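You operate a simulated robot arm through the tools that you are given. There is no shell and no other tool. Be economical: measure what you need, move in short steps, check, and stop when the job is done.

You are at the controls of a simulated two-armed robot. One attempt, no reset.

Task
Zero the counter, then key in the yellow beads of the dish under the 10x lens.
Fine: hold the counter while you press its white key; lamp at 60 %; focus until SHARP; the blue window ends at 00.

It is judged by the outcome, as a careful person would: the job done as asked, and still so three seconds after it is handed in. It fails if anything else is knocked over, pushed out of place, dropped, spilled or broken.

Robot
Two 7-joint arms with two-finger parallel grippers on one trunk, on a base that drives. Base frame: it is fixed to the floor where the robot stands at the start and does not move with it; the origin is under the middle of the robot, x ahead of it, y to its left, z up. Lengths are in mm, angles in degrees, forces in N, time in s.
The left shoulder is at the start at [70, 134, 1276], the right one opposite. With the tool pointing down near the work surface each hand reaches from about 100 to 360 mm from the robot's upright axis, wherever it stands, measured 20 degrees to its own side. Places, roughly: blue counter key [600, -200, 1000]; filter slider [900, 100, 1200]; green save key [700, -500, 1000]; monitor switch [700, -400, 1000]; power switch [700, 200, 1000]; stage carrier [900, 100, 1100]; white zero key [500, -200, 900]. Payload 1.57 kg a hand.
The tool frame of a hand sits at the grasp point between the pads (the TCP): z along the fingers, y along the line on which they close. The tips reach 30 mm beyond it. Largest opening 80 mm; finger width 17, thickness 12; the body of the gripper, 40 by 82 mm, starts 80 mm behind the TCP.
Orientation is that of the tool frame in the base frame, as a unit quaternion [w, x, y, z]. With the fingers straight down and closing along the base's y, the tool's x points along the base's -x, its y along +y and its z along -z.

Tools
- The arms move only by the tool send_rows. It takes "left_series", "right_series" or both (then of equal length, played together; a hand with none holds still); each is a list of rows, each a list of 3 entries, a list of its own where there are three numbers: the shift along the base's x, y, z in mm, then the turn, a rotation vector about the base's x, y, z in rad, then the closure, from 0 (fully open) to 1 (shut). In form: [[[dx, dy, dz], [wx, wy, wz], claw], ...]. A call has 1 to 12 rows; each row shifts and turns the commanded pose from where the row before left it. Each row takes 0.2 s and may step no farther than 50 mm and 8.6 degrees from the row before; otherwise, or with a gripper value out of range, the whole call is refused. A pose out of reach is approached as far as the arm can. The call stops where the force on the tool passes 50 N (or 10 N more than at its start, if that is more) or the arm is blocked; 0.2 s more then pass. The fingers move at their own pace (about 153 mm/s each) and stop on an object; they squeeze with about 37 N. The grip force told is the motor's: it shows also when the fingers shut on nothing. Time passes only in rows, and 0.2 s behind the last, so rows that do not move let the fingers close. It gives the time, the measured TCP pose, the force on the tool (base axes), the opening and the grip force at its end, in the units of the frame above (readings bear some noise), with the torque about the TCP (base axes, N m) and any sound that the robot's microphone picked up.
- Cameras (640 x 400 px; columns grow to the right, rows downward): "scene" is now at [137.8, -6, 1511.8]; the picture's right is [-0.05, -1.00, 0.00], its down [-0.67, 0.04, -0.74] and it looks along [0.74, -0.04, -0.67] (base axes); focal length 273 px, centre (320, 200). "left" rides on the left gripper at [72, 7, -122] in its tool frame; the picture's right is [-0.09, 1.00, 0.00], its down [-0.84, -0.08, -0.54] and it looks along [-0.54, -0.05, 0.84] (tool axes); focal length 238 px, centre (320, 200). "right" rides on the right gripper at [72, -7, -122] in its tool frame; the picture's right is [0.09, 1.00, 0.00], its down [-0.84, 0.08, -0.54] and it looks along [-0.54, 0.05, 0.84] (tool axes); focal length 238 px, centre (320, 200). There is no depth. A picture from a camera that has moved, and an enlarged one, comes with that camera's place and axes in the base frame and with its lens. The place of the scene camera against the robot may be out by one fixed shift of up to 25 mm in any direction.
- snapshot(camera): a new picture of that camera. The clock stands still meanwhile.
- raise_lower(by): slides the trunk up (or, below 0, down) by that many mm; the arms and the scene camera ride with it, the base frame stays. It gives what a move gives, with no picture.
- drive_base(legs): drives the robot by 1 to 6 legs, each [ahead, left, turn to the left] in mm, mm and degrees, along the robot's own axes; the way and the turn of a leg run together, so that a leg with both is an arc; at most 1500 mm and 180 degrees a leg. The arms and the cameras ride along, it lands a little off, and it stops where it bumps. It gives what a move gives.
- head_to(pan, tilt): turns the head with the scene camera to pan (to the left, within 86 degrees either way) and tilt (down, from -29 to 69), counted from straight ahead of the robot. It gives what a move gives.
- enlarge(camera, box): a new picture of the part [left, top, right, bottom] of that camera's present view, enlarged. The clock stands still meanwhile.
- finish_job(): hands the job in; it is judged then, once.

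Go step by step. Nothing tells you exact positions but the pictures and the camera data: compare them with the known pose of the tool, close in by small moves and look again before you grip or let go. The budget is 120 turns and 92 pictures, counting those below and the enlarged ones. Unless the task says otherwise, let go and move clear before handing in, and close with one line.

The tools are called after "Request:" by a JSON object that holds its "op" and its "data". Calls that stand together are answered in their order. send_rows: Moves the arms, as the interface text tells. Its arguments: {"type":"object","properties":{"left_series":{"type":"array","items":{"type":"array"}},"right_series":{"type":"array","items":{"type":"array"}}},"required":[]} The other tools are called the same way: raise_lower (by) slides the trunk up or down; drive_base (legs) drives the base; head_to (pan, tilt) turns the head that bears the scene camera; snapshot (camera) takes a picture; enlarge (camera, box) takes an enlarged picture of a part of a camera's view; finish_job () hands the job in.

At the start:

```text
time: 0.0
left_position: [499.6, 194.6, 1312.2]
left_tool_rot: [0.0, 0.0, 1.0, 0.001]
left_ft_force: [0.3, 0.1, 0.4]
left_torque: [-0.02, 0.02, -0.01]
left_gripper_width: 79.8
left_gripper_force: 0.1
right_position: [388.4, -176.3, 1306.1]
right_tool_rot: [-0.001, 0.0, 1.0, 0.0]
right_ft_force: [0.2, 0.4, -0.3]
right_torque: [0.01, -0.01, -0.01]
right_gripper_width: 79.8
right_gripper_force: 0.0
trunk travel left (down, up): [-850.0, 90.0]
robot x, y, heading: [0.9, 1.0, -0.1]
head pan, tilt: [-3.1, 41.9]
```

scene: 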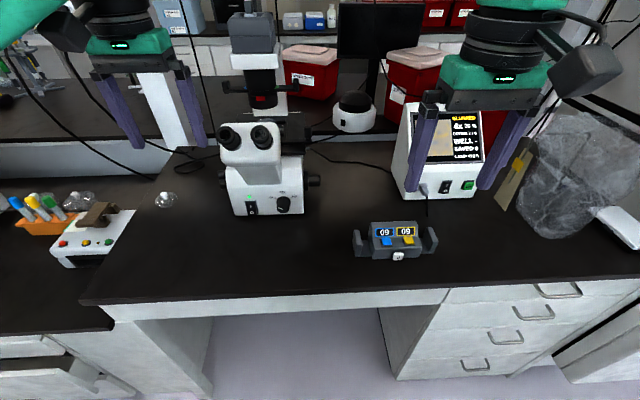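
right: 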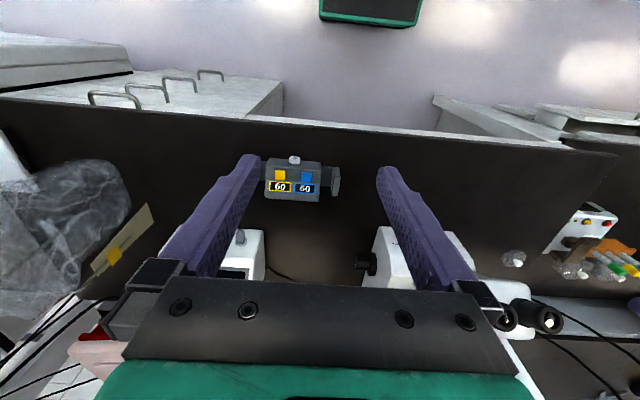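
left: 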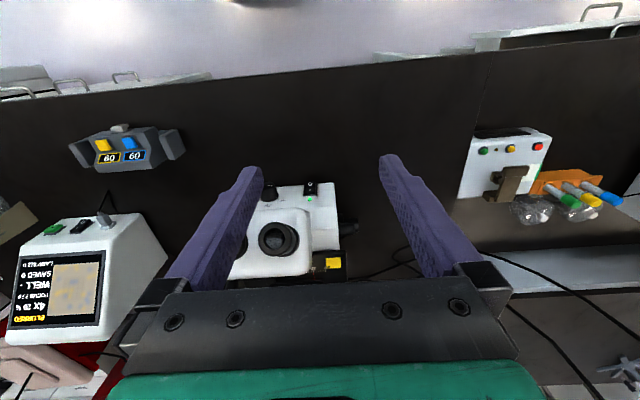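

I see an inverted microscope in the middle left, a monitor box with a display at right, and a counter reading 09 09 in front. I'll enlarge the key parts first.

Request:
{"op": "enlarge", "data": {"camera": "scene", "box": [200, 0, 360, 230]}}

Request:
{"op": "enlarge", "data": {"camera": "scene", "box": [340, 90, 500, 270]}}

```text
1.74 times, centred on (280, 115) of scene
camera zoom: at [137.8, -6.0, 1511.8], right [-0.05, -1.0, 0.0], down [-0.67, 0.04, -0.74], along [0.74, -0.04, -0.67], focal length 475 px, centre (390, 348)
```

zoom: 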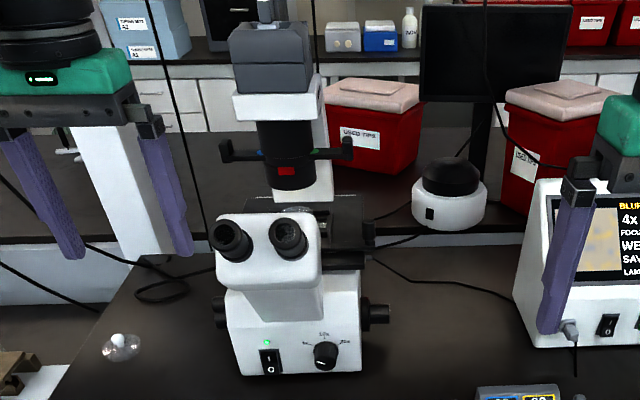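

```text
2.22 times, centred on (420, 180) of scene
camera zoom: at [137.8, -6.0, 1511.8], right [-0.05, -1.0, 0.0], down [-0.67, 0.04, -0.74], along [0.74, -0.04, -0.67], focal length 607 px, centre (98, 244)
```

zoom: 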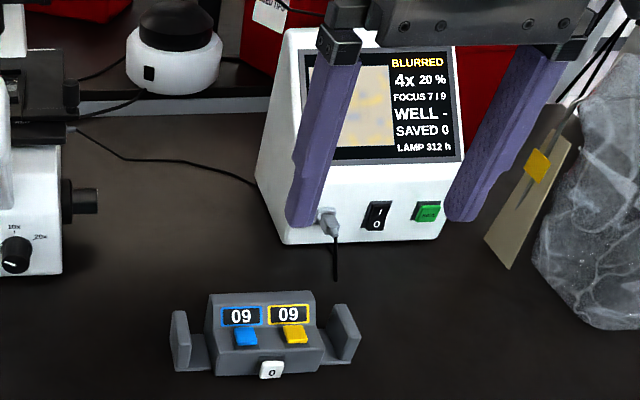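

The counter stands around (570, -220, ~970). I'll look down to see the robot's own base, and enlarge the wrist views.

Request:
{"op": "head_to", "data": {"pan": 0, "tilt": 69}}

Request:
{"op": "enlarge", "data": {"camera": "right", "box": [240, 130, 360, 210]}}

Request:
{"op": "snapshot", "data": {"camera": "scene"}}

```text
time: 0.9
left_position: [500.9, 195.9, 1311.2]
left_tool_rot: [0.0, -0.001, 1.0, 0.0]
left_ft_force: [-0.4, -0.6, 0.6]
left_torque: [0.02, 0.01, 0.01]
left_gripper_width: 79.9
left_gripper_force: 0.0
right_position: [388.4, -176.8, 1306.5]
right_tool_rot: [0.0, 0.001, 1.0, 0.0]
right_ft_force: [-0.2, -0.3, 1.1]
right_torque: [0.01, -0.05, 0.0]
right_gripper_width: 80.2
right_gripper_force: 0.0
trunk travel left (down, up): [-850.0, 90.0]
robot x, y, heading: [-0.3, -2.8, 0.0]
head pan, tilt: [0.0, 68.8]
```

```text
5.00 times, centred on (300, 170) of right
camera zoom: at [319.0, -183.5, 1427.6], right [-0.09, 1.0, 0.0], down [0.84, 0.08, 0.54], along [0.54, 0.05, -0.84], focal length 1192 px, centre (420, 350)
```

zoom: 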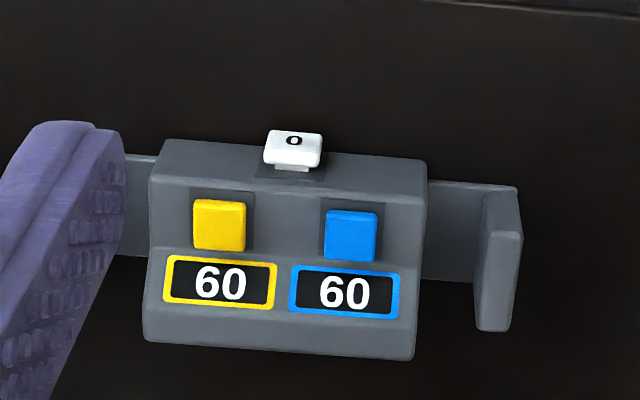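

```text
85 pictures are left
camera scene: at [110.2, -1.4, 1478.5], right [0.0, -1.0, 0.0], down [-0.93, 0.0, -0.36], along [0.36, 0.0, -0.93], focal length 273 px, centre (320, 200)
```

scene: 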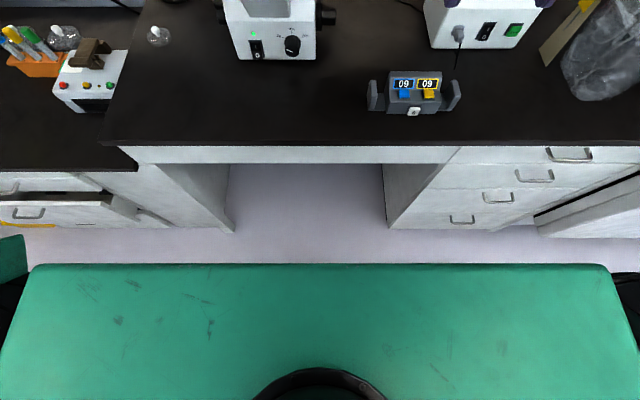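

The kneehole is wide, so the robot can get closer. I'll drive ahead a bit and look at the microscope.

Request:
{"op": "drive_base", "data": {"legs": [[150, 0, 0]]}}

Request:
{"op": "head_to", "data": {"pan": 8, "tilt": 35}}

Request:
{"op": "snapshot", "data": {"camera": "scene"}}

Request:
{"op": "snapshot", "data": {"camera": "left"}}

```text
time: 2.3
left_position: [641.8, 199.9, 1313.2]
left_tool_rot: [0.001, -0.004, 1.0, 0.001]
left_ft_force: [0.0, -0.4, -0.2]
left_torque: [-0.04, -0.03, 0.03]
left_gripper_width: 80.2
left_gripper_force: 0.0
right_position: [535.5, -173.7, 1306.1]
right_tool_rot: [0.002, -0.002, 1.0, 0.0]
right_ft_force: [-0.7, -0.2, 0.4]
right_torque: [0.04, 0.0, -0.02]
right_gripper_width: 80.2
right_gripper_force: 0.0
trunk travel left (down, up): [-850.0, 90.0]
robot x, y, heading: [144.1, 2.2, 0.7]
head pan, tilt: [0.0, 68.8]
```

```text
time: 3.3
left_position: [648.2, 198.8, 1311.6]
left_tool_rot: [0.0, -0.004, 1.0, 0.0]
left_ft_force: [1.1, 0.5, -0.3]
left_torque: [0.04, 0.0, -0.04]
left_gripper_width: 80.1
left_gripper_force: 0.2
right_position: [538.6, -173.2, 1305.5]
right_tool_rot: [0.001, -0.003, 1.0, 0.0]
right_ft_force: [0.1, 0.1, -0.1]
right_torque: [0.01, 0.03, -0.01]
right_gripper_width: 80.3
right_gripper_force: 0.0
trunk travel left (down, up): [-850.0, 90.0]
robot x, y, heading: [149.8, -0.8, 0.4]
head pan, tilt: [8.0, 35.0]
```

```text
84 pictures are left
camera scene: at [289.7, 12.3, 1522.0], right [0.15, -0.99, 0.0], down [-0.57, -0.08, -0.82], along [0.81, 0.12, -0.57], focal length 273 px, centre (320, 200)
```

scene: 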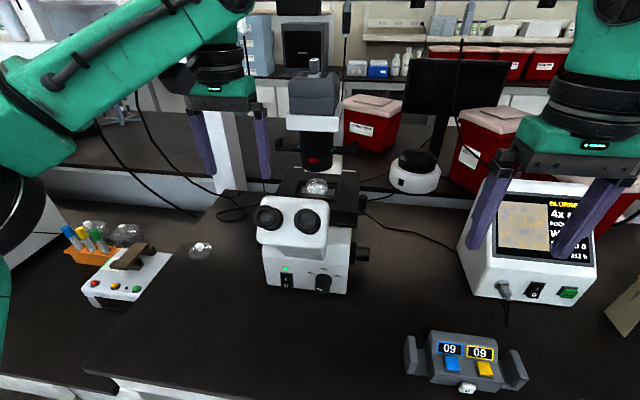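

```text
83 pictures are left
camera left: at [574.9, 206.3, 1432.6], right [0.08, 1.0, 0.0], down [0.84, -0.07, 0.54], along [0.54, -0.05, -0.84], focal length 238 px, centre (320, 200)
```

left: 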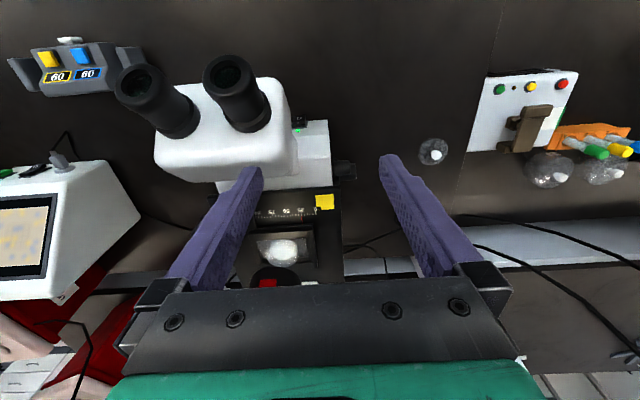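

Request:
{"op": "enlarge", "data": {"camera": "scene", "box": [250, 130, 378, 210]}}

Request:
{"op": "enlarge", "data": {"camera": "scene", "box": [250, 220, 378, 300]}}

Request:
{"op": "enlarge", "data": {"camera": "left", "box": [210, 170, 370, 290]}}

Request:
{"op": "enlarge", "data": {"camera": "scene", "box": [460, 170, 620, 310]}}

```text
5.00 times, centred on (314, 170) of scene
camera zoom: at [289.7, 12.3, 1522.0], right [0.15, -0.99, 0.0], down [-0.57, -0.08, -0.82], along [0.81, 0.12, -0.57], focal length 1365 px, centre (350, 350)
```

zoom: 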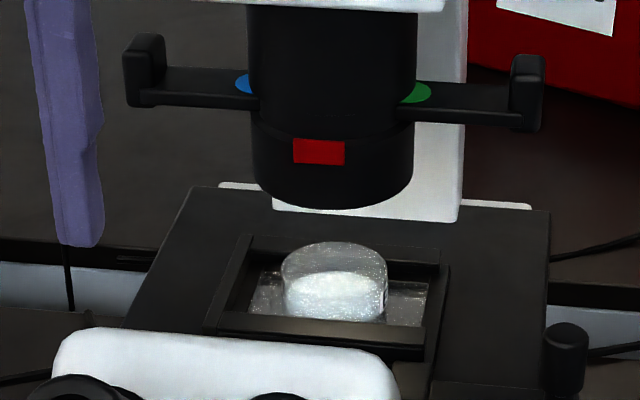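

```text
5.00 times, centred on (314, 260) of scene
camera zoom: at [289.7, 12.3, 1522.0], right [0.15, -0.99, 0.0], down [-0.57, -0.08, -0.82], along [0.81, 0.12, -0.57], focal length 1365 px, centre (350, -100)
```

zoom: 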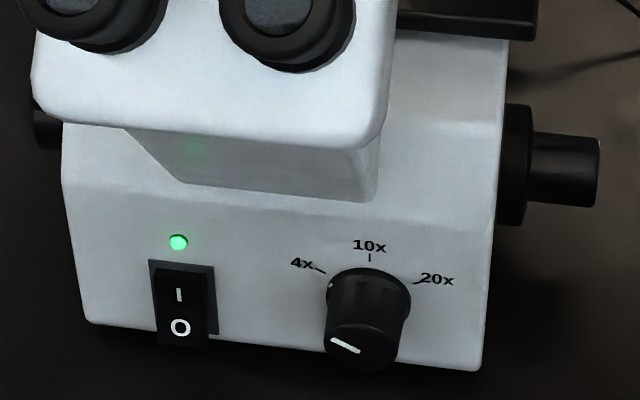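

```text
3.33 times, centred on (290, 230) of left
camera zoom: at [574.9, 206.3, 1432.6], right [0.08, 1.0, 0.0], down [0.84, -0.07, 0.54], along [0.54, -0.05, -0.84], focal length 794 px, centre (420, 100)
```

zoom: 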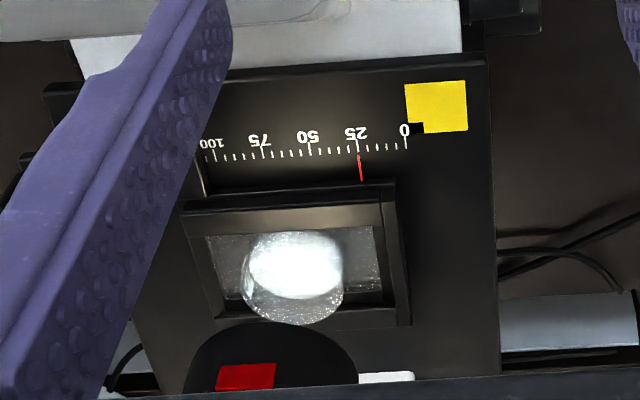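

```text
2.86 times, centred on (540, 240) of scene
camera zoom: at [289.7, 12.3, 1522.0], right [0.15, -0.99, 0.0], down [-0.57, -0.08, -0.82], along [0.81, 0.12, -0.57], focal length 780 px, centre (-309, 86)
```

zoom: 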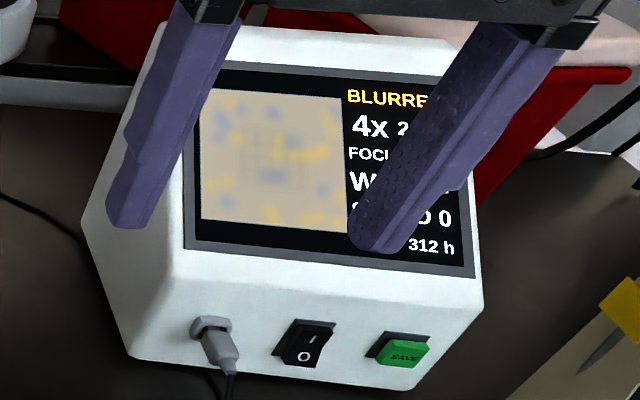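

The dish is on the stage, objective is at 4x, lamp 20 %, focus 7/9. Now I draw both hands back from the scene and yaw the tools, so they can later point ahead with the cameras clear of the bench.

Request:
{"op": "send_rows", "data": {"left_series": [[[-15, 10, 0], [0, 0, -0.1428], 0.8], [[-15, 10, 0], [0, 0, -0.1428], 0.8], [[-15, 10, 0], [0, 0, -0.1428], 0.8], [[-15, 10, 0], [0, 0, -0.1428], 0.8], [[-15, 10, 0], [0, 0, -0.1428], 0.8], [[-15, 10, 0], [0, 0, -0.1428], 0.8], [[-15, 10, 0], [0, 0, -0.1428], 0.8], [[-15, 10, 0], [0, 0, -0.1428], 0.8], [[-15, 10, 0], [0, 0, -0.1428], 0.8], [[-15, 10, 0], [0, 0, -0.1428], 0.8], [[-15, 10, 0], [0, 0, -0.1428], 0.8]], "right_series": [[[-15, -15, 0], [0, 0, 0.1428], 0.8], [[-15, -15, 0], [0, 0, 0.1428], 0.8], [[-15, -15, 0], [0, 0, 0.1428], 0.8], [[-15, -15, 0], [0, 0, 0.1428], 0.8], [[-15, -15, 0], [0, 0, 0.1428], 0.8], [[-15, -15, 0], [0, 0, 0.1428], 0.8], [[-15, -15, 0], [0, 0, 0.1428], 0.8], [[-5, -15, 0], [0, 0, 0.1428], 0.8], [[0, -15, 0], [0, 0, 0.1428], 0.8], [[0, -15, 0], [0, 0, 0.1428], 0.8], [[0, -15, 0], [0, 0, 0.1428], 0.8]]}}

Request:
{"op": "snapshot", "data": {"camera": "scene"}}

```text
time: 5.7
left_position: [486.6, 308.7, 1310.2]
left_tool_rot: [0.001, 0.705, 0.709, -0.001]
left_ft_force: [0.7, 0.0, 0.5]
left_torque: [0.0, -0.05, 0.01]
left_gripper_width: 16.1
left_gripper_force: 0.1
left hand out of reach, approached as far as the arm can: row 11
right_position: [303.6, -126.0, 1285.4]
right_tool_rot: [0.001, 0.708, -0.706, -0.002]
right_ft_force: [-0.1, -0.2, 1.0]
right_torque: [-0.03, -0.03, 0.01]
right_gripper_width: 16.1
right_gripper_force: 0.2
right hand out of reach, approached as far as the arm can: row 4, 5, 6, 7, 8, 9, 10, 11
trunk travel left (down, up): [-850.0, 90.0]
robot x, y, heading: [147.5, -1.7, 0.2]
head pan, tilt: [8.0, 35.0]
```

```text
78 pictures are left
camera scene: at [287.8, 14.0, 1522.0], right [0.15, -0.99, 0.0], down [-0.57, -0.09, -0.82], along [0.81, 0.12, -0.58], focal length 273 px, centre (320, 200)
```

scene: 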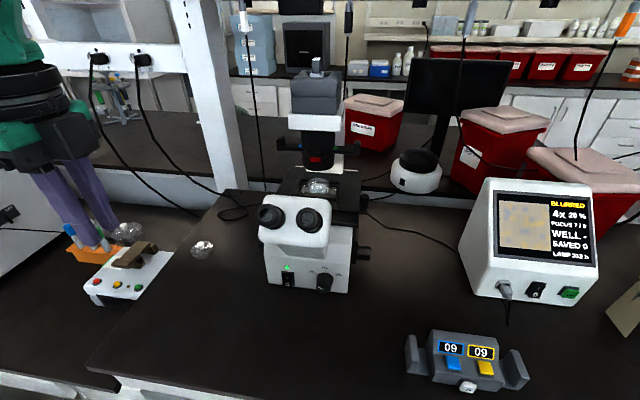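

The view is clear now; I enlarge the microscope's body to find the lamp control.

Request:
{"op": "enlarge", "data": {"camera": "scene", "box": [250, 180, 380, 300]}}

Request:
{"op": "enlarge", "data": {"camera": "scene", "box": [490, 185, 605, 275]}}

Request:
{"op": "enlarge", "data": {"camera": "scene", "box": [270, 50, 370, 130]}}

```text
3.33 times, centred on (315, 240) of scene
camera zoom: at [287.8, 14.0, 1522.0], right [0.15, -0.99, 0.0], down [-0.57, -0.09, -0.82], along [0.81, 0.12, -0.58], focal length 910 px, centre (337, 67)
```

zoom: 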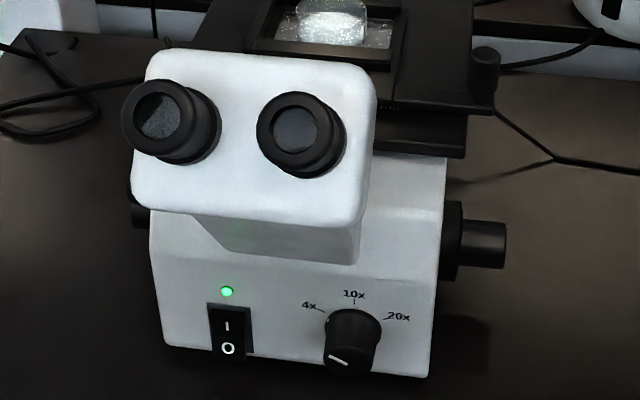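

```text
4.44 times, centred on (548, 230) of scene
camera zoom: at [287.8, 14.0, 1522.0], right [0.15, -0.99, 0.0], down [-0.57, -0.09, -0.82], along [0.81, 0.12, -0.58], focal length 1213 px, centre (-691, 67)
```

zoom: 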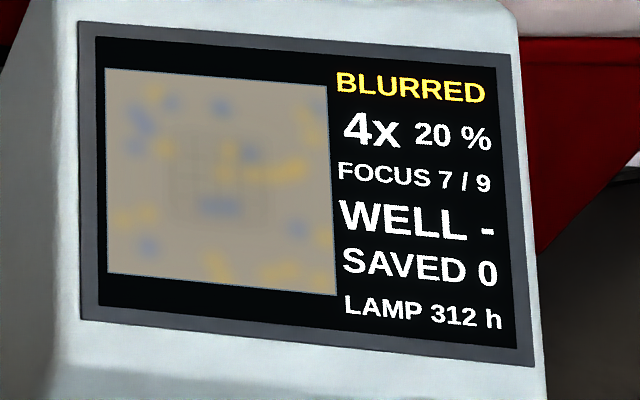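

```text
5.00 times, centred on (320, 90) of scene
camera zoom: at [287.8, 14.0, 1522.0], right [0.15, -0.99, 0.0], down [-0.57, -0.09, -0.82], along [0.81, 0.12, -0.58], focal length 1365 px, centre (320, 750)
```

zoom: 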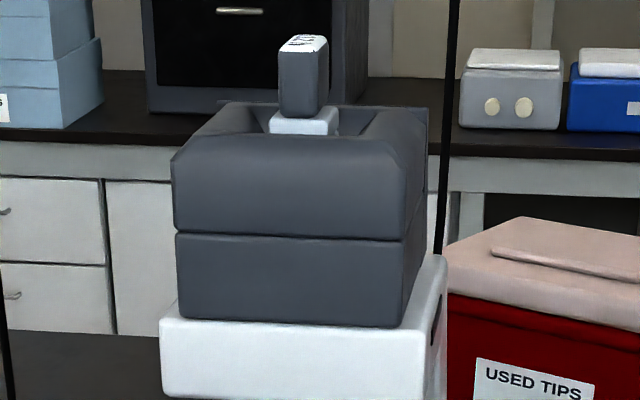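

No lamp control shows from the front, so I send the left hand along the microscope's left side, its camera looking back at it.

Request:
{"op": "send_rows", "data": {"left_series": [[[40, 0, -10], [0, 0, 0], 0.8], [[40, 0, -10], [0, 0, 0], 0.8], [[40, 0, -10], [0, 0, 0], 0.8], [[40, 0, -10], [0, 0, 0], 0.8], [[40, 0, -10], [0, 0, 0], 0.8], [[40, 0, -10], [0, 0, 0], 0.8]]}}

Request:
{"op": "snapshot", "data": {"camera": "left"}}

```text
time: 7.1
left_position: [720.2, 304.7, 1252.0]
left_tool_rot: [-0.002, 0.706, 0.709, -0.001]
left_ft_force: [1.1, -0.4, -0.5]
left_torque: [0.0, 0.04, 0.03]
left_gripper_width: 16.1
left_gripper_force: 0.0
left hand out of reach, approached as far as the arm can: row 6
right_position: [307.5, -129.8, 1283.8]
right_tool_rot: [-0.001, 0.708, -0.707, -0.001]
right_ft_force: [0.8, -1.1, -0.4]
right_torque: [0.06, 0.02, 0.0]
right_gripper_width: 16.2
right_gripper_force: 0.1
trunk travel left (down, up): [-850.0, 90.0]
robot x, y, heading: [146.0, 1.8, 0.3]
head pan, tilt: [8.0, 35.0]
```

```text
74 pictures are left
camera left: at [725.8, 376.0, 1373.2], right [1.0, -0.09, 0.0], down [-0.07, -0.84, 0.54], along [-0.05, -0.54, -0.84], focal length 238 px, centre (320, 200)
```

left: 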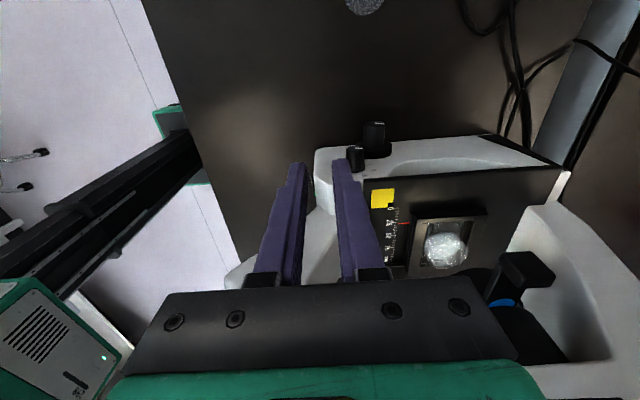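

Request:
{"op": "enlarge", "data": {"camera": "left", "box": [310, 110, 430, 190]}}

```text
5.00 times, centred on (370, 150) of left
camera zoom: at [725.8, 376.0, 1373.2], right [1.0, -0.09, 0.0], down [-0.07, -0.84, 0.54], along [-0.05, -0.54, -0.84], focal length 1192 px, centre (70, 450)
```

zoom: 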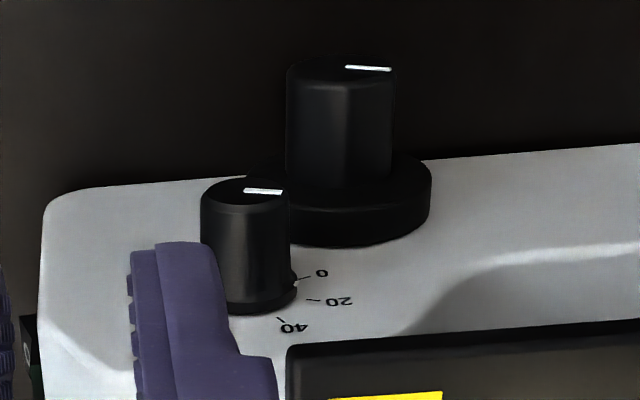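

The left side holds the lamp knob (small, marked 0/20/40…) at roughly (768, 236, 1005) and the focus knob behind it at roughly (800, 270, 1000). I'll retract the left hand, then turn it to point inward (-y).

Request:
{"op": "send_rows", "data": {"left_series": [[[-40, 0, 8], [0, 0, 0], 0.5], [[-40, 0, 8], [0, 0, 0], 0.5], [[-40, 5, 8], [0, 0, 0.1428], 0.5], [[-40, 5, 8], [0, 0, 0.1428], 0.5], [[-30, 5, 0], [0, 0, 0.1428], 0.5], [[0, 5, 0], [0, 0, 0.1428], 0.5], [[0, 5, 0], [0, 0, 0.1428], 0.5], [[0, 5, 0], [0, 0, 0.1428], 0.5], [[0, 5, 0], [0, 0, 0.1428], 0.5], [[0, 5, 0], [0, 0, 0.1428], 0.5], [[0, 5, 0], [0, 0, 0.1428], 0.5], [[0, 5, 0], [0, 0, 0.1428], 0.5]]}}

Request:
{"op": "send_rows", "data": {"left_series": [[[0, 0, 0], [0, 0, 0.1428], 0.5], [[0, 0, -10], [-0.1428, 0, 0], 0.5], [[0, 0, -10], [-0.1428, 0, 0], 0.5], [[0, 0, -10], [-0.1428, 0, 0], 0.5], [[0, 0, -10], [-0.1428, 0, 0], 0.5], [[0, 0, -10], [-0.1428, 0, 0], 0.5], [[0, 0, -10], [-0.1428, 0, 0], 0.5], [[0, 0, -10], [-0.1428, 0, 0], 0.5], [[0, 0, -10], [-0.1428, 0, 0], 0.5], [[0, 0, -10], [-0.1428, 0, 0], 0.5], [[0, 0, -10], [-0.1428, 0, 0], 0.5], [[0, 0, -10], [-0.1428, 0, 0], 0.5]]}}

Request:
{"op": "drive_base", "data": {"legs": [[60, 60, 0]]}}

Request:
{"op": "snapshot", "data": {"camera": "left"}}

Request:
{"op": "snapshot", "data": {"camera": "scene"}}

```text
time: 9.7
left_position: [524.5, 357.9, 1282.3]
left_tool_rot: [0.0, 0.066, 0.998, 0.0]
left_ft_force: [0.7, 0.0, -0.4]
left_torque: [0.02, -0.02, -0.01]
left_gripper_width: 39.7
left_gripper_force: 0.1
right_position: [304.4, -127.5, 1284.2]
right_tool_rot: [0.0, 0.709, -0.705, 0.002]
right_ft_force: [0.0, -0.7, 0.9]
right_torque: [-0.03, 0.0, 0.0]
right_gripper_width: 16.0
right_gripper_force: 0.0
trunk travel left (down, up): [-850.0, 90.0]
robot x, y, heading: [145.8, -1.1, 0.2]
head pan, tilt: [8.0, 35.0]
```

```text
time: 12.3
left_position: [526.0, 357.7, 1172.5]
left_tool_rot: [0.002, 0.003, -0.706, 0.708]
left_ft_force: [0.3, 0.8, -0.8]
left_torque: [-0.02, 0.03, -0.01]
left_gripper_width: 40.3
left_gripper_force: 0.0
right_position: [305.4, -125.9, 1283.3]
right_tool_rot: [0.0, 0.709, -0.705, 0.001]
right_ft_force: [0.4, 1.3, 0.4]
right_torque: [0.0, 0.01, -0.02]
right_gripper_width: 15.9
right_gripper_force: 0.0
trunk travel left (down, up): [-850.0, 90.0]
robot x, y, heading: [146.0, 1.6, 0.2]
head pan, tilt: [8.0, 35.0]
```

```text
time: 13.3
left_position: [582.6, 409.4, 1175.8]
left_tool_rot: [-0.002, -0.001, 0.708, -0.706]
left_ft_force: [-0.5, 0.1, -0.4]
left_torque: [0.04, 0.0, -0.01]
left_gripper_width: 40.1
left_gripper_force: 0.0
right_position: [357.8, -73.3, 1283.2]
right_tool_rot: [-0.003, 0.708, -0.706, 0.0]
right_ft_force: [-1.1, -1.4, -0.3]
right_torque: [0.01, -0.05, 0.01]
right_gripper_width: 15.9
right_gripper_force: 0.1
trunk travel left (down, up): [-850.0, 90.0]
robot x, y, heading: [209.4, 57.8, 0.2]
head pan, tilt: [8.0, 35.0]
```

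```text
72 pictures are left
camera left: at [509.1, 533.2, 1169.9], right [0.09, 0.0, -1.0], down [0.84, 0.54, 0.08], along [0.54, -0.84, 0.04], focal length 238 px, centre (320, 200)
```

left: 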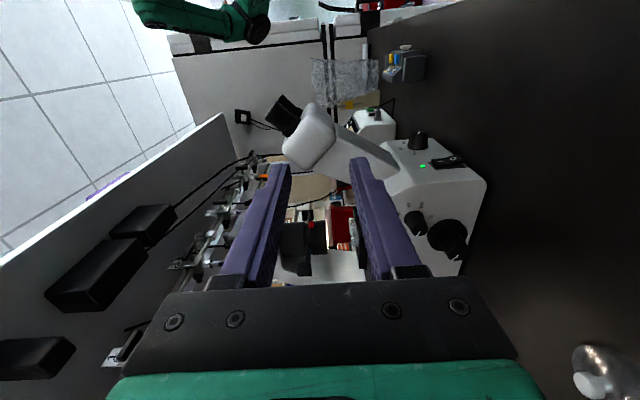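

```text
71 pictures are left
camera scene: at [342.4, 66.7, 1522.7], right [0.16, -0.99, 0.0], down [-0.56, -0.09, -0.82], along [0.81, 0.13, -0.57], focal length 273 px, centre (320, 200)
```

scene: 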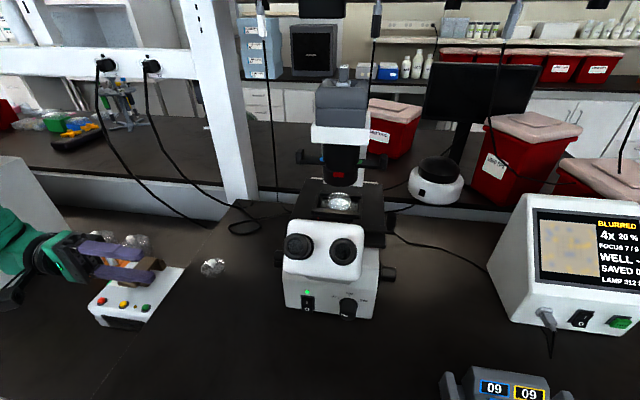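

Request:
{"op": "enlarge", "data": {"camera": "left", "box": [370, 180, 490, 280]}}

```text
4.00 times, centred on (430, 230) of left
camera zoom: at [509.1, 533.2, 1169.9], right [0.09, 0.0, -1.0], down [0.84, 0.54, 0.08], along [0.54, -0.84, 0.04], focal length 953 px, centre (-120, 80)
```

zoom: 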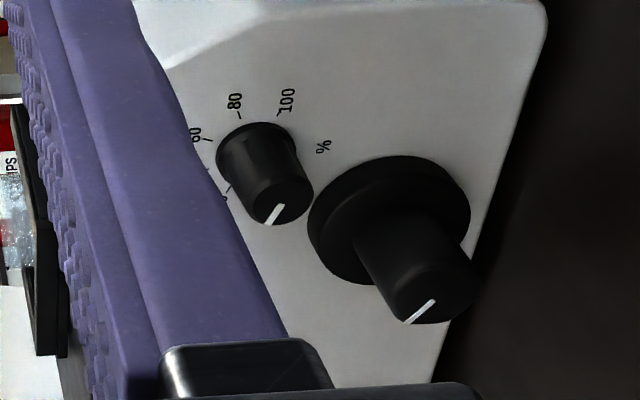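

Triangulating: lamp knob tip ≈ (766, 245, 1032), focus tip ≈ (806, 263, 973); 60 % is about 100° on from 20. I check the flask and box heights near the left hand's path.

Request:
{"op": "enlarge", "data": {"camera": "scene", "box": [40, 220, 260, 350]}}

```text
2.91 times, centred on (150, 285) of scene
camera zoom: at [342.4, 66.7, 1522.7], right [0.16, -0.99, 0.0], down [-0.56, -0.09, -0.82], along [0.81, 0.13, -0.57], focal length 794 px, centre (814, -47)
```

zoom: 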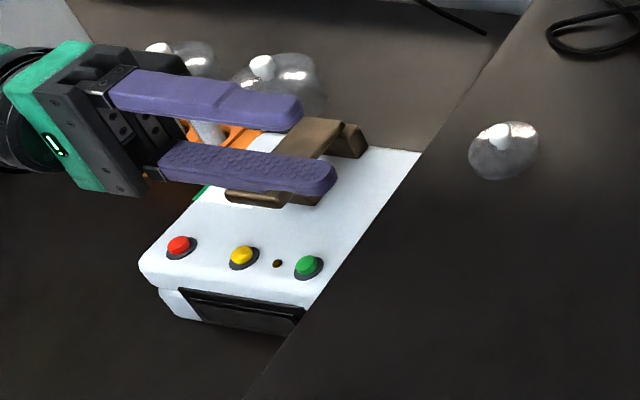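

The box is on another lower bench, and the small flask is at about (790, 438). I'll turn the left hand so its camera is on top (fingers closing along x), tilted 20° downward so the wrist rides above the flask.

Request:
{"op": "send_rows", "data": {"left_series": [[[5, 0, 0], [0, 0.1428, 0], 0.4], [[5, 0, 0], [0, 0.1428, 0], 0.4], [[5, 0, 0], [0, 0.1428, 0], 0.4], [[5, 0, 0], [0, 0.1428, 0], 0.4], [[5, 0, 0], [0, 0.1428, 0], 0.4], [[5, 0, 0], [0, 0.1428, 0], 0.4], [[5, 0, 0], [0, 0.1428, 0], 0.4], [[5, 0, 0], [0, 0.1428, 0], 0.4], [[5, 0, 0], [0, 0.1428, 0], 0.4], [[5, 0, 0], [0, 0.1428, 0], 0.4], [[5, 0, 0], [0, 0.1428, 0], 0.4]]}}

Request:
{"op": "send_rows", "data": {"left_series": [[[20, 0, 0], [0.1164, 0, 0], 0.4], [[20, 0, 0], [0.1164, 0, 0], 0.4], [[20, 0, 0], [0.1164, 0, 0], 0.4], [[20, 0, -20], [0, 0, 0], 0.4], [[20, 0, -20], [0, 0, 0], 0.4], [[20, -20, -20], [0, 0, 0], 0.4]]}}

Request:
{"op": "snapshot", "data": {"camera": "left"}}

```text
time: 15.7
left_position: [619.9, 427.5, 1154.0]
left_tool_rot: [0.488, 0.496, -0.498, 0.518]
left_ft_force: [0.5, -0.3, -0.9]
left_torque: [-0.02, 0.0, 0.03]
left_gripper_width: 48.2
left_gripper_force: 0.1
left hand out of reach, approached as far as the arm can: row 11
right_position: [361.8, -68.4, 1284.6]
right_tool_rot: [0.0, 0.708, -0.706, 0.002]
right_ft_force: [-0.2, 0.0, 0.0]
right_torque: [0.04, 0.0, 0.01]
right_gripper_width: 16.0
right_gripper_force: 0.2
trunk travel left (down, up): [-850.0, 90.0]
robot x, y, heading: [203.3, 60.1, 0.4]
head pan, tilt: [8.0, 35.0]
```

```text
time: 17.1
left_position: [702.3, 401.6, 1133.7]
left_tool_rot: [-0.393, -0.574, 0.58, -0.423]
left_ft_force: [0.4, -0.4, 0.0]
left_torque: [0.01, 0.01, 0.0]
left_gripper_width: 48.2
left_gripper_force: 0.1
left hand out of reach, approached as far as the arm can: row 4, 5
right_position: [365.0, -70.5, 1282.2]
right_tool_rot: [0.0, 0.708, -0.706, 0.0]
right_ft_force: [-0.2, 0.2, 0.4]
right_torque: [0.01, 0.01, 0.01]
right_gripper_width: 15.7
right_gripper_force: 0.0
trunk travel left (down, up): [-850.0, 90.0]
robot x, y, heading: [204.4, 59.4, 0.4]
head pan, tilt: [8.0, 35.0]
```

```text
68 pictures are left
camera left: at [688.5, 493.3, 1242.1], right [-0.99, 0.01, -0.13], down [0.09, 0.79, -0.61], along [0.09, -0.61, -0.79], focal length 238 px, centre (320, 200)
```

left: 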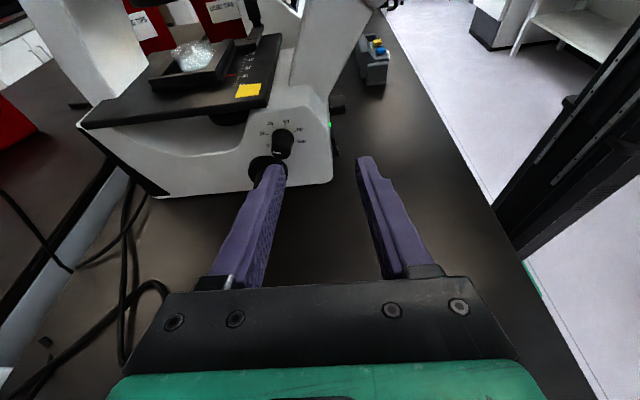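

The arm is at its reach; I bring the base 100 mm ahead and 60 mm left, and lower the trunk 80 mm.

Request:
{"op": "drive_base", "data": {"legs": [[100, 60, 0]]}}

Request:
{"op": "raise_lower", "data": {"by": -60}}

Request:
{"op": "snapshot", "data": {"camera": "left"}}

Request:
{"op": "snapshot", "data": {"camera": "scene"}}

```text
time: 18.4
left_position: [799.5, 460.4, 1136.3]
left_tool_rot: [-0.393, -0.572, 0.582, -0.423]
left_ft_force: [0.1, -0.9, -0.4]
left_torque: [0.01, 0.02, 0.04]
left_gripper_width: 48.1
left_gripper_force: 0.0
right_position: [460.4, -11.7, 1284.4]
right_tool_rot: [0.001, -0.707, 0.707, -0.002]
right_ft_force: [-0.2, 0.7, -0.7]
right_torque: [0.02, -0.02, -0.02]
right_gripper_width: 15.9
right_gripper_force: 0.0
trunk travel left (down, up): [-850.0, 90.0]
robot x, y, heading: [307.9, 122.8, 0.3]
head pan, tilt: [8.0, 35.0]
```

```text
time: 19.4
left_position: [800.2, 461.5, 1075.8]
left_tool_rot: [-0.394, -0.572, 0.582, -0.423]
left_ft_force: [-0.7, 0.6, 0.4]
left_torque: [-0.01, 0.02, -0.02]
left_gripper_width: 47.9
left_gripper_force: 0.0
right_position: [462.5, -8.5, 1223.4]
right_tool_rot: [0.001, -0.706, 0.708, 0.0]
right_ft_force: [-0.8, 1.2, -0.5]
right_torque: [0.01, -0.01, 0.01]
right_gripper_width: 16.1
right_gripper_force: 0.0
trunk travel left (down, up): [-790.0, 150.0]
robot x, y, heading: [308.3, 118.2, 0.2]
head pan, tilt: [8.0, 35.0]
```

```text
67 pictures are left
camera left: at [787.6, 553.7, 1182.9], right [-0.99, 0.02, -0.13], down [0.09, 0.79, -0.61], along [0.09, -0.61, -0.79], focal length 238 px, centre (320, 200)
```

left: 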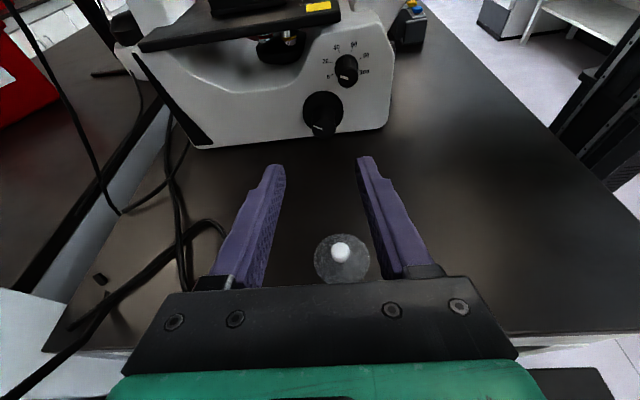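

```text
66 pictures are left
camera scene: at [446.9, 132.3, 1462.3], right [0.15, -0.99, 0.0], down [-0.57, -0.09, -0.82], along [0.81, 0.13, -0.57], focal length 273 px, centre (320, 200)
```

scene: 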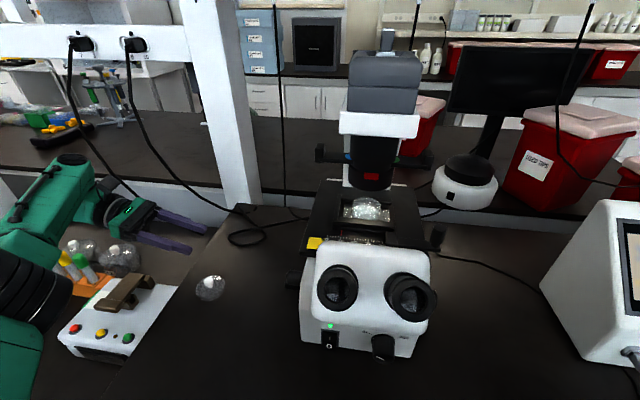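

Left hand is above the flask with clearance; the lamp knob confirms at ≈(766, 245, 1034). I move to a standoff in front of it.

Request:
{"op": "send_rows", "data": {"left_series": [[[-9, -32, 5], [0, 0, 0], 0.4], [[-9, -33, 0], [0, 0, 0], 0.4], [[-8, -33, -6], [0, 0, 0], 0.4], [[-8, -33, -8], [0, 0, 0], 0.4]]}}

Request:
{"op": "snapshot", "data": {"camera": "left"}}

```text
time: 20.4
left_position: [764.1, 331.2, 1066.5]
left_tool_rot: [-0.394, -0.573, 0.581, -0.423]
left_ft_force: [-0.4, -0.3, 1.6]
left_torque: [-0.02, -0.01, 0.0]
left_gripper_width: 47.8
left_gripper_force: 0.1
right_position: [461.2, -9.1, 1224.3]
right_tool_rot: [0.001, -0.706, 0.708, -0.001]
right_ft_force: [-0.3, -0.2, 0.3]
right_torque: [0.0, 0.04, -0.01]
right_gripper_width: 15.9
right_gripper_force: 0.0
trunk travel left (down, up): [-790.0, 150.0]
robot x, y, heading: [304.1, 120.1, 0.1]
head pan, tilt: [8.0, 35.0]
```

```text
65 pictures are left
camera left: at [751.1, 422.2, 1174.9], right [-0.99, 0.02, -0.13], down [0.09, 0.79, -0.61], along [0.09, -0.61, -0.79], focal length 238 px, centre (320, 200)
```

left: 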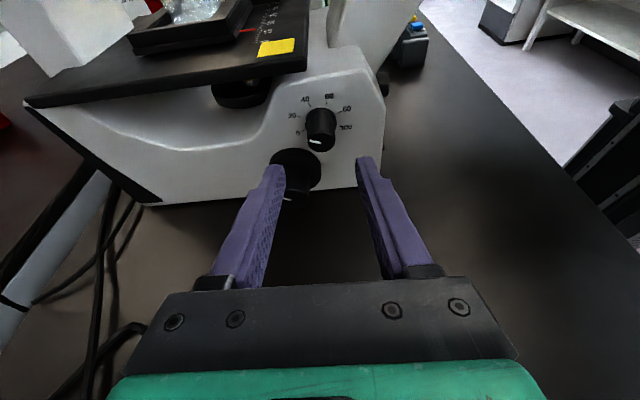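

Request:
{"op": "send_rows", "data": {"left_series": [[[1, -25, -9], [0, 0, 0], 0.4], [[1, -25, -9], [0, 0, 0], 0.4], [[0, -22, -8], [0, 0, 0], 0.4]]}}

Request:
{"op": "enlarge", "data": {"camera": "left", "box": [220, 80, 420, 205]}}

```text
time: 21.2
left_position: [769.2, 260.1, 1042.2]
left_tool_rot: [-0.394, -0.572, 0.582, -0.423]
left_ft_force: [-0.2, -0.3, 0.3]
left_torque: [-0.01, -0.01, 0.0]
left_gripper_width: 47.8
left_gripper_force: 0.2
right_position: [463.6, -10.2, 1223.7]
right_tool_rot: [0.0, -0.706, 0.708, 0.0]
right_ft_force: [0.4, 1.1, -0.1]
right_torque: [0.0, 0.0, -0.02]
right_gripper_width: 16.0
right_gripper_force: 0.1
trunk travel left (down, up): [-790.0, 150.0]
robot x, y, heading: [308.9, 116.8, -0.0]
head pan, tilt: [8.0, 35.0]
```

```text
3.20 times, centred on (320, 142) of left
camera zoom: at [755.9, 351.3, 1148.6], right [-0.99, 0.02, -0.13], down [0.09, 0.79, -0.61], along [0.09, -0.61, -0.79], focal length 763 px, centre (320, 384)
```

zoom: 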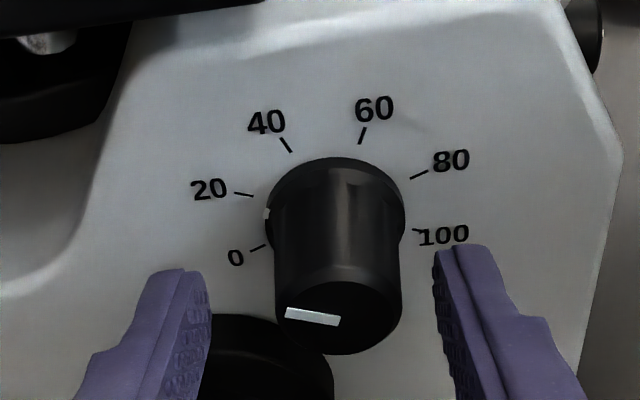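

Fingers straddle the lamp knob. I centre by -3 mm in x, go 4 mm deeper, close, and turn part way.

Request:
{"op": "send_rows", "data": {"left_series": [[[-3, -4, -1.5], [0, 0, 0], 0.4], [[0, 0, 0], [0, 0, 0], 1.0], [[0, 0, 0], [0, 0, 0], 1.0], [[-1.07, 0, -0.08], [0, -0.1428, 0], 1.0], [[-1.04, 0, -0.23], [0, -0.1428, 0], 1.0], [[-1.0, 0, -0.37], [0, -0.1428, 0], 1.0], [[-0.94, 0, -0.51], [0, -0.1428, 0], 1.0], [[-0.86, 0, -0.64], [0, -0.1428, 0], 1.0]]}}

Request:
{"op": "snapshot", "data": {"camera": "left"}}

```text
time: 23.0
left_position: [762.0, 257.0, 1037.0]
left_tool_rot: [-0.164, -0.388, 0.682, -0.598]
left_ft_force: [3.2, 4.9, 0.1]
left_torque: [0.27, -0.01, -0.37]
left_gripper_width: 27.5
left_gripper_force: 38.1
right_position: [462.3, -6.3, 1225.3]
right_tool_rot: [0.0, -0.707, 0.707, -0.001]
right_ft_force: [-1.0, 0.2, 0.6]
right_torque: [-0.03, -0.04, -0.01]
right_gripper_width: 16.1
right_gripper_force: 0.1
trunk travel left (down, up): [-790.0, 150.0]
robot x, y, heading: [307.2, 120.0, 0.3]
head pan, tilt: [8.0, 35.0]
```

```text
63 pictures are left
camera left: at [681.2, 347.9, 1109.8], right [-0.66, 0.01, -0.75], down [0.47, 0.79, -0.4], along [0.59, -0.61, -0.53], focal length 238 px, centre (320, 200)
```

left: 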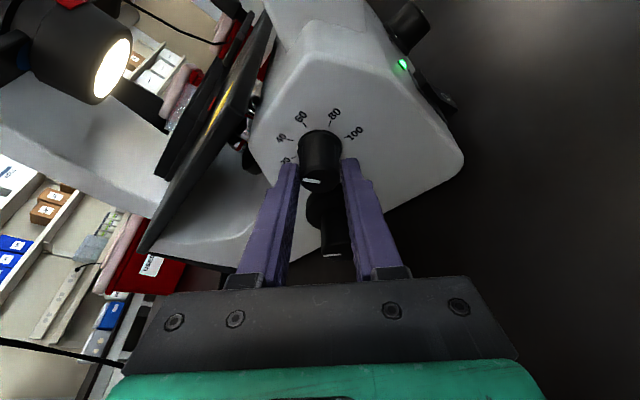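

The knob turns with the hand (about 41° so far). I continue, then read the monitor.

Request:
{"op": "send_rows", "data": {"left_series": [[[-0.76, 0, -0.76], [0, -0.1428, 0], 1.0], [[-0.64, 0, -0.86], [0, -0.1428, 0], 1.0], [[-0.51, 0, -0.94], [0, -0.1428, 0], 1.0], [[-0.37, 0, -1.0], [0, -0.1428, 0], 1.0], [[-0.2, 0, -1.0], [0, -0.1, 0], 1.0]]}}

Request:
{"op": "head_to", "data": {"pan": -35, "tilt": 35}}

Request:
{"op": "snapshot", "data": {"camera": "scene"}}

Request:
{"op": "snapshot", "data": {"camera": "left"}}

```text
time: 24.2
left_position: [762.0, 256.5, 1034.1]
left_tool_rot: [0.07, -0.169, 0.698, -0.693]
left_ft_force: [14.0, 4.9, 21.4]
left_torque: [-0.05, -0.15, -0.52]
left_gripper_width: 27.9
left_gripper_force: 38.2
right_position: [463.5, -8.2, 1224.6]
right_tool_rot: [0.001, 0.707, -0.707, 0.001]
right_ft_force: [0.0, -1.0, -1.3]
right_torque: [-0.01, 0.02, 0.03]
right_gripper_width: 16.1
right_gripper_force: 0.2
trunk travel left (down, up): [-790.0, 150.0]
robot x, y, heading: [308.5, 117.5, 0.1]
head pan, tilt: [8.0, 35.0]
```

```text
time: 25.3
left_position: [761.1, 255.8, 1033.6]
left_tool_rot: [0.07, -0.172, 0.698, -0.692]
left_ft_force: [16.5, 4.2, 27.9]
left_torque: [-0.17, -0.14, -0.42]
left_gripper_width: 27.9
left_gripper_force: 38.0
right_position: [463.2, -9.1, 1224.6]
right_tool_rot: [0.002, -0.706, 0.708, -0.001]
right_ft_force: [-0.2, -1.0, -0.5]
right_torque: [-0.01, -0.02, -0.03]
right_gripper_width: 15.9
right_gripper_force: 0.0
trunk travel left (down, up): [-790.0, 150.0]
robot x, y, heading: [305.7, 122.7, 0.2]
head pan, tilt: [-35.0, 35.0]
```

```text
62 pictures are left
camera scene: at [449.1, 131.2, 1463.1], right [0.14, -0.99, 0.0], down [-0.56, -0.08, -0.82], along [0.82, 0.12, -0.57], focal length 273 px, centre (320, 200)
```

scene: 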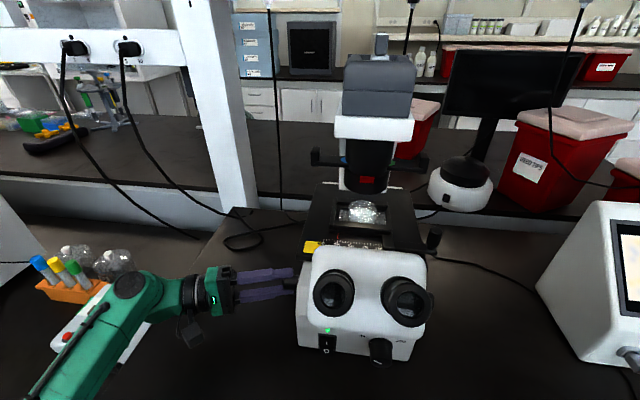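

```text
61 pictures are left
camera left: at [651.3, 347.5, 1041.0], right [-0.06, 0.01, -1.0], down [0.61, 0.79, -0.02], along [0.79, -0.61, -0.05], focal length 238 px, centre (320, 200)
```

left: 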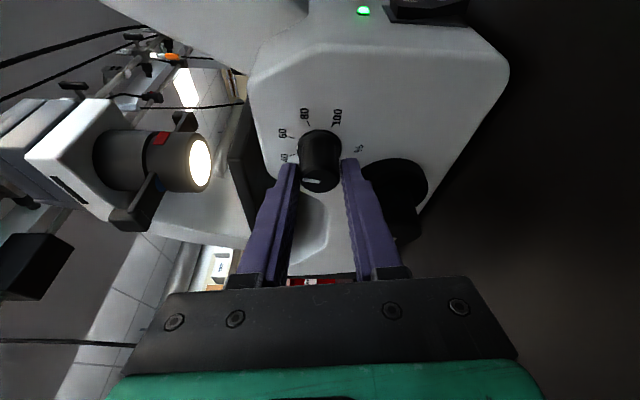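

Request:
{"op": "enlarge", "data": {"camera": "left", "box": [260, 95, 380, 205]}}

Request:
{"op": "snapshot", "data": {"camera": "scene"}}

```text
3.64 times, centred on (320, 150) of left
camera zoom: at [651.3, 347.5, 1041.0], right [-0.06, 0.01, -1.0], down [0.61, 0.79, -0.02], along [0.79, -0.61, -0.05], focal length 867 px, centre (320, 382)
```

zoom: 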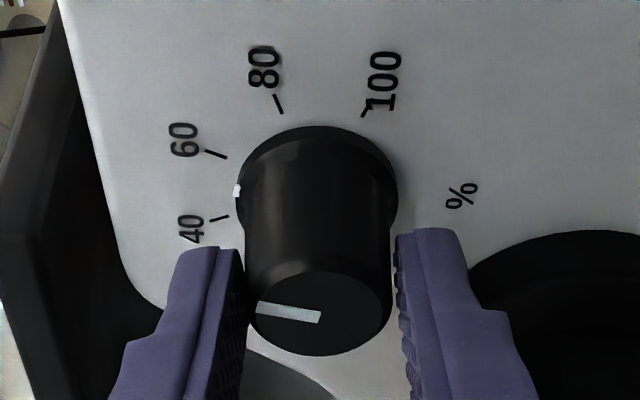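

```text
59 pictures are left
camera scene: at [449.1, 131.2, 1463.1], right [0.14, -0.99, 0.0], down [-0.56, -0.08, -0.82], along [0.82, 0.12, -0.57], focal length 273 px, centre (320, 200)
```

scene: 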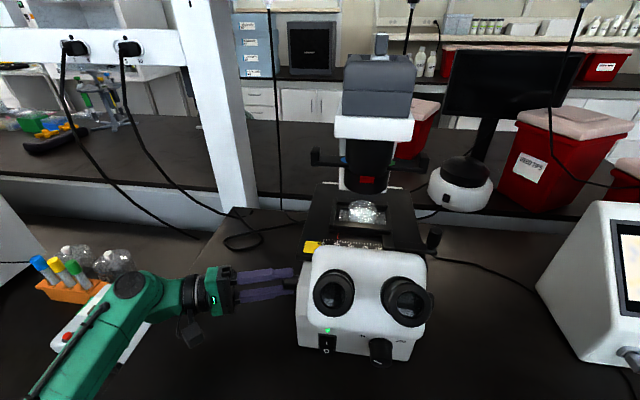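

The knob's notch is between 40 and 60, so I turn about 22° more and look again.

Request:
{"op": "send_rows", "data": {"left_series": [[[0.5, 0, -0.7], [0, -0.128, 0], 1.0], [[0.6, 0, -0.6], [0, -0.128, 0], 1.0], [[0.6, 0, -0.5], [0, -0.128, 0], 1.0]]}}

Request:
{"op": "head_to", "data": {"pan": -36, "tilt": 35}}

Request:
{"op": "enlarge", "data": {"camera": "left", "box": [260, 95, 380, 205]}}

Request:
{"op": "snapshot", "data": {"camera": "scene"}}

```text
time: 26.1
left_position: [760.4, 256.7, 1032.4]
left_tool_rot: [-0.204, 0.035, -0.671, 0.712]
left_ft_force: [13.1, 5.6, 28.6]
left_torque: [-0.3, -0.14, 0.62]
left_gripper_width: 27.8
left_gripper_force: 38.0
right_position: [461.9, -8.5, 1224.2]
right_tool_rot: [0.002, -0.706, 0.708, -0.001]
right_ft_force: [0.8, 0.1, 0.5]
right_torque: [-0.01, 0.0, 0.0]
right_gripper_width: 16.1
right_gripper_force: 0.0
trunk travel left (down, up): [-790.0, 150.0]
robot x, y, heading: [306.8, 119.0, 0.1]
head pan, tilt: [-35.0, 35.0]
```

```text
time: 26.7
left_position: [761.0, 257.0, 1032.1]
left_tool_rot: [-0.202, 0.037, -0.671, 0.712]
left_ft_force: [13.3, 4.7, 29.1]
left_torque: [-0.19, -0.16, 0.96]
left_gripper_width: 27.8
left_gripper_force: 38.0
right_position: [461.7, -8.3, 1224.9]
right_tool_rot: [0.001, -0.707, 0.708, 0.0]
right_ft_force: [0.4, 0.0, 0.1]
right_torque: [0.01, 0.0, 0.01]
right_gripper_width: 15.9
right_gripper_force: 0.0
trunk travel left (down, up): [-790.0, 150.0]
robot x, y, heading: [310.1, 118.9, -0.0]
head pan, tilt: [-36.0, 35.0]
```

```text
3.64 times, centred on (320, 150) of left
camera zoom: at [656.5, 347.4, 997.9], right [0.32, 0.02, -0.95], down [0.57, 0.79, 0.21], along [0.75, -0.61, 0.25], focal length 867 px, centre (320, 382)
```

zoom: 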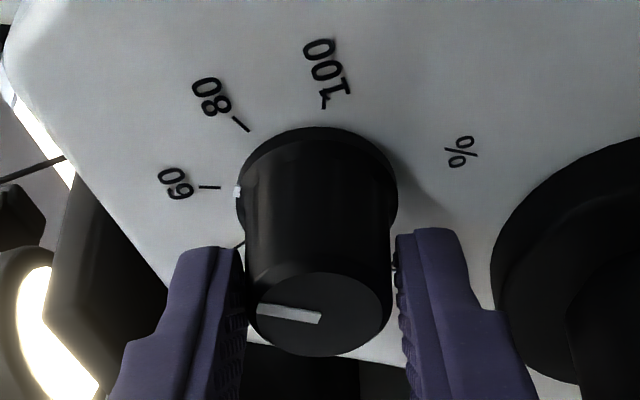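

```text
57 pictures are left
camera scene: at [447.5, 131.7, 1463.2], right [0.14, -0.99, 0.0], down [-0.56, -0.08, -0.82], along [0.82, 0.12, -0.57], focal length 273 px, centre (320, 200)
```

scene: 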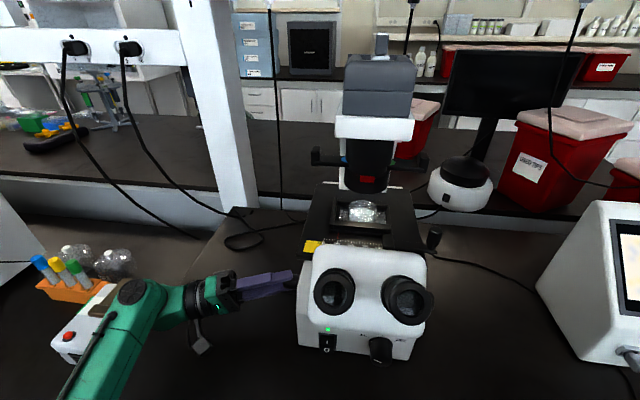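

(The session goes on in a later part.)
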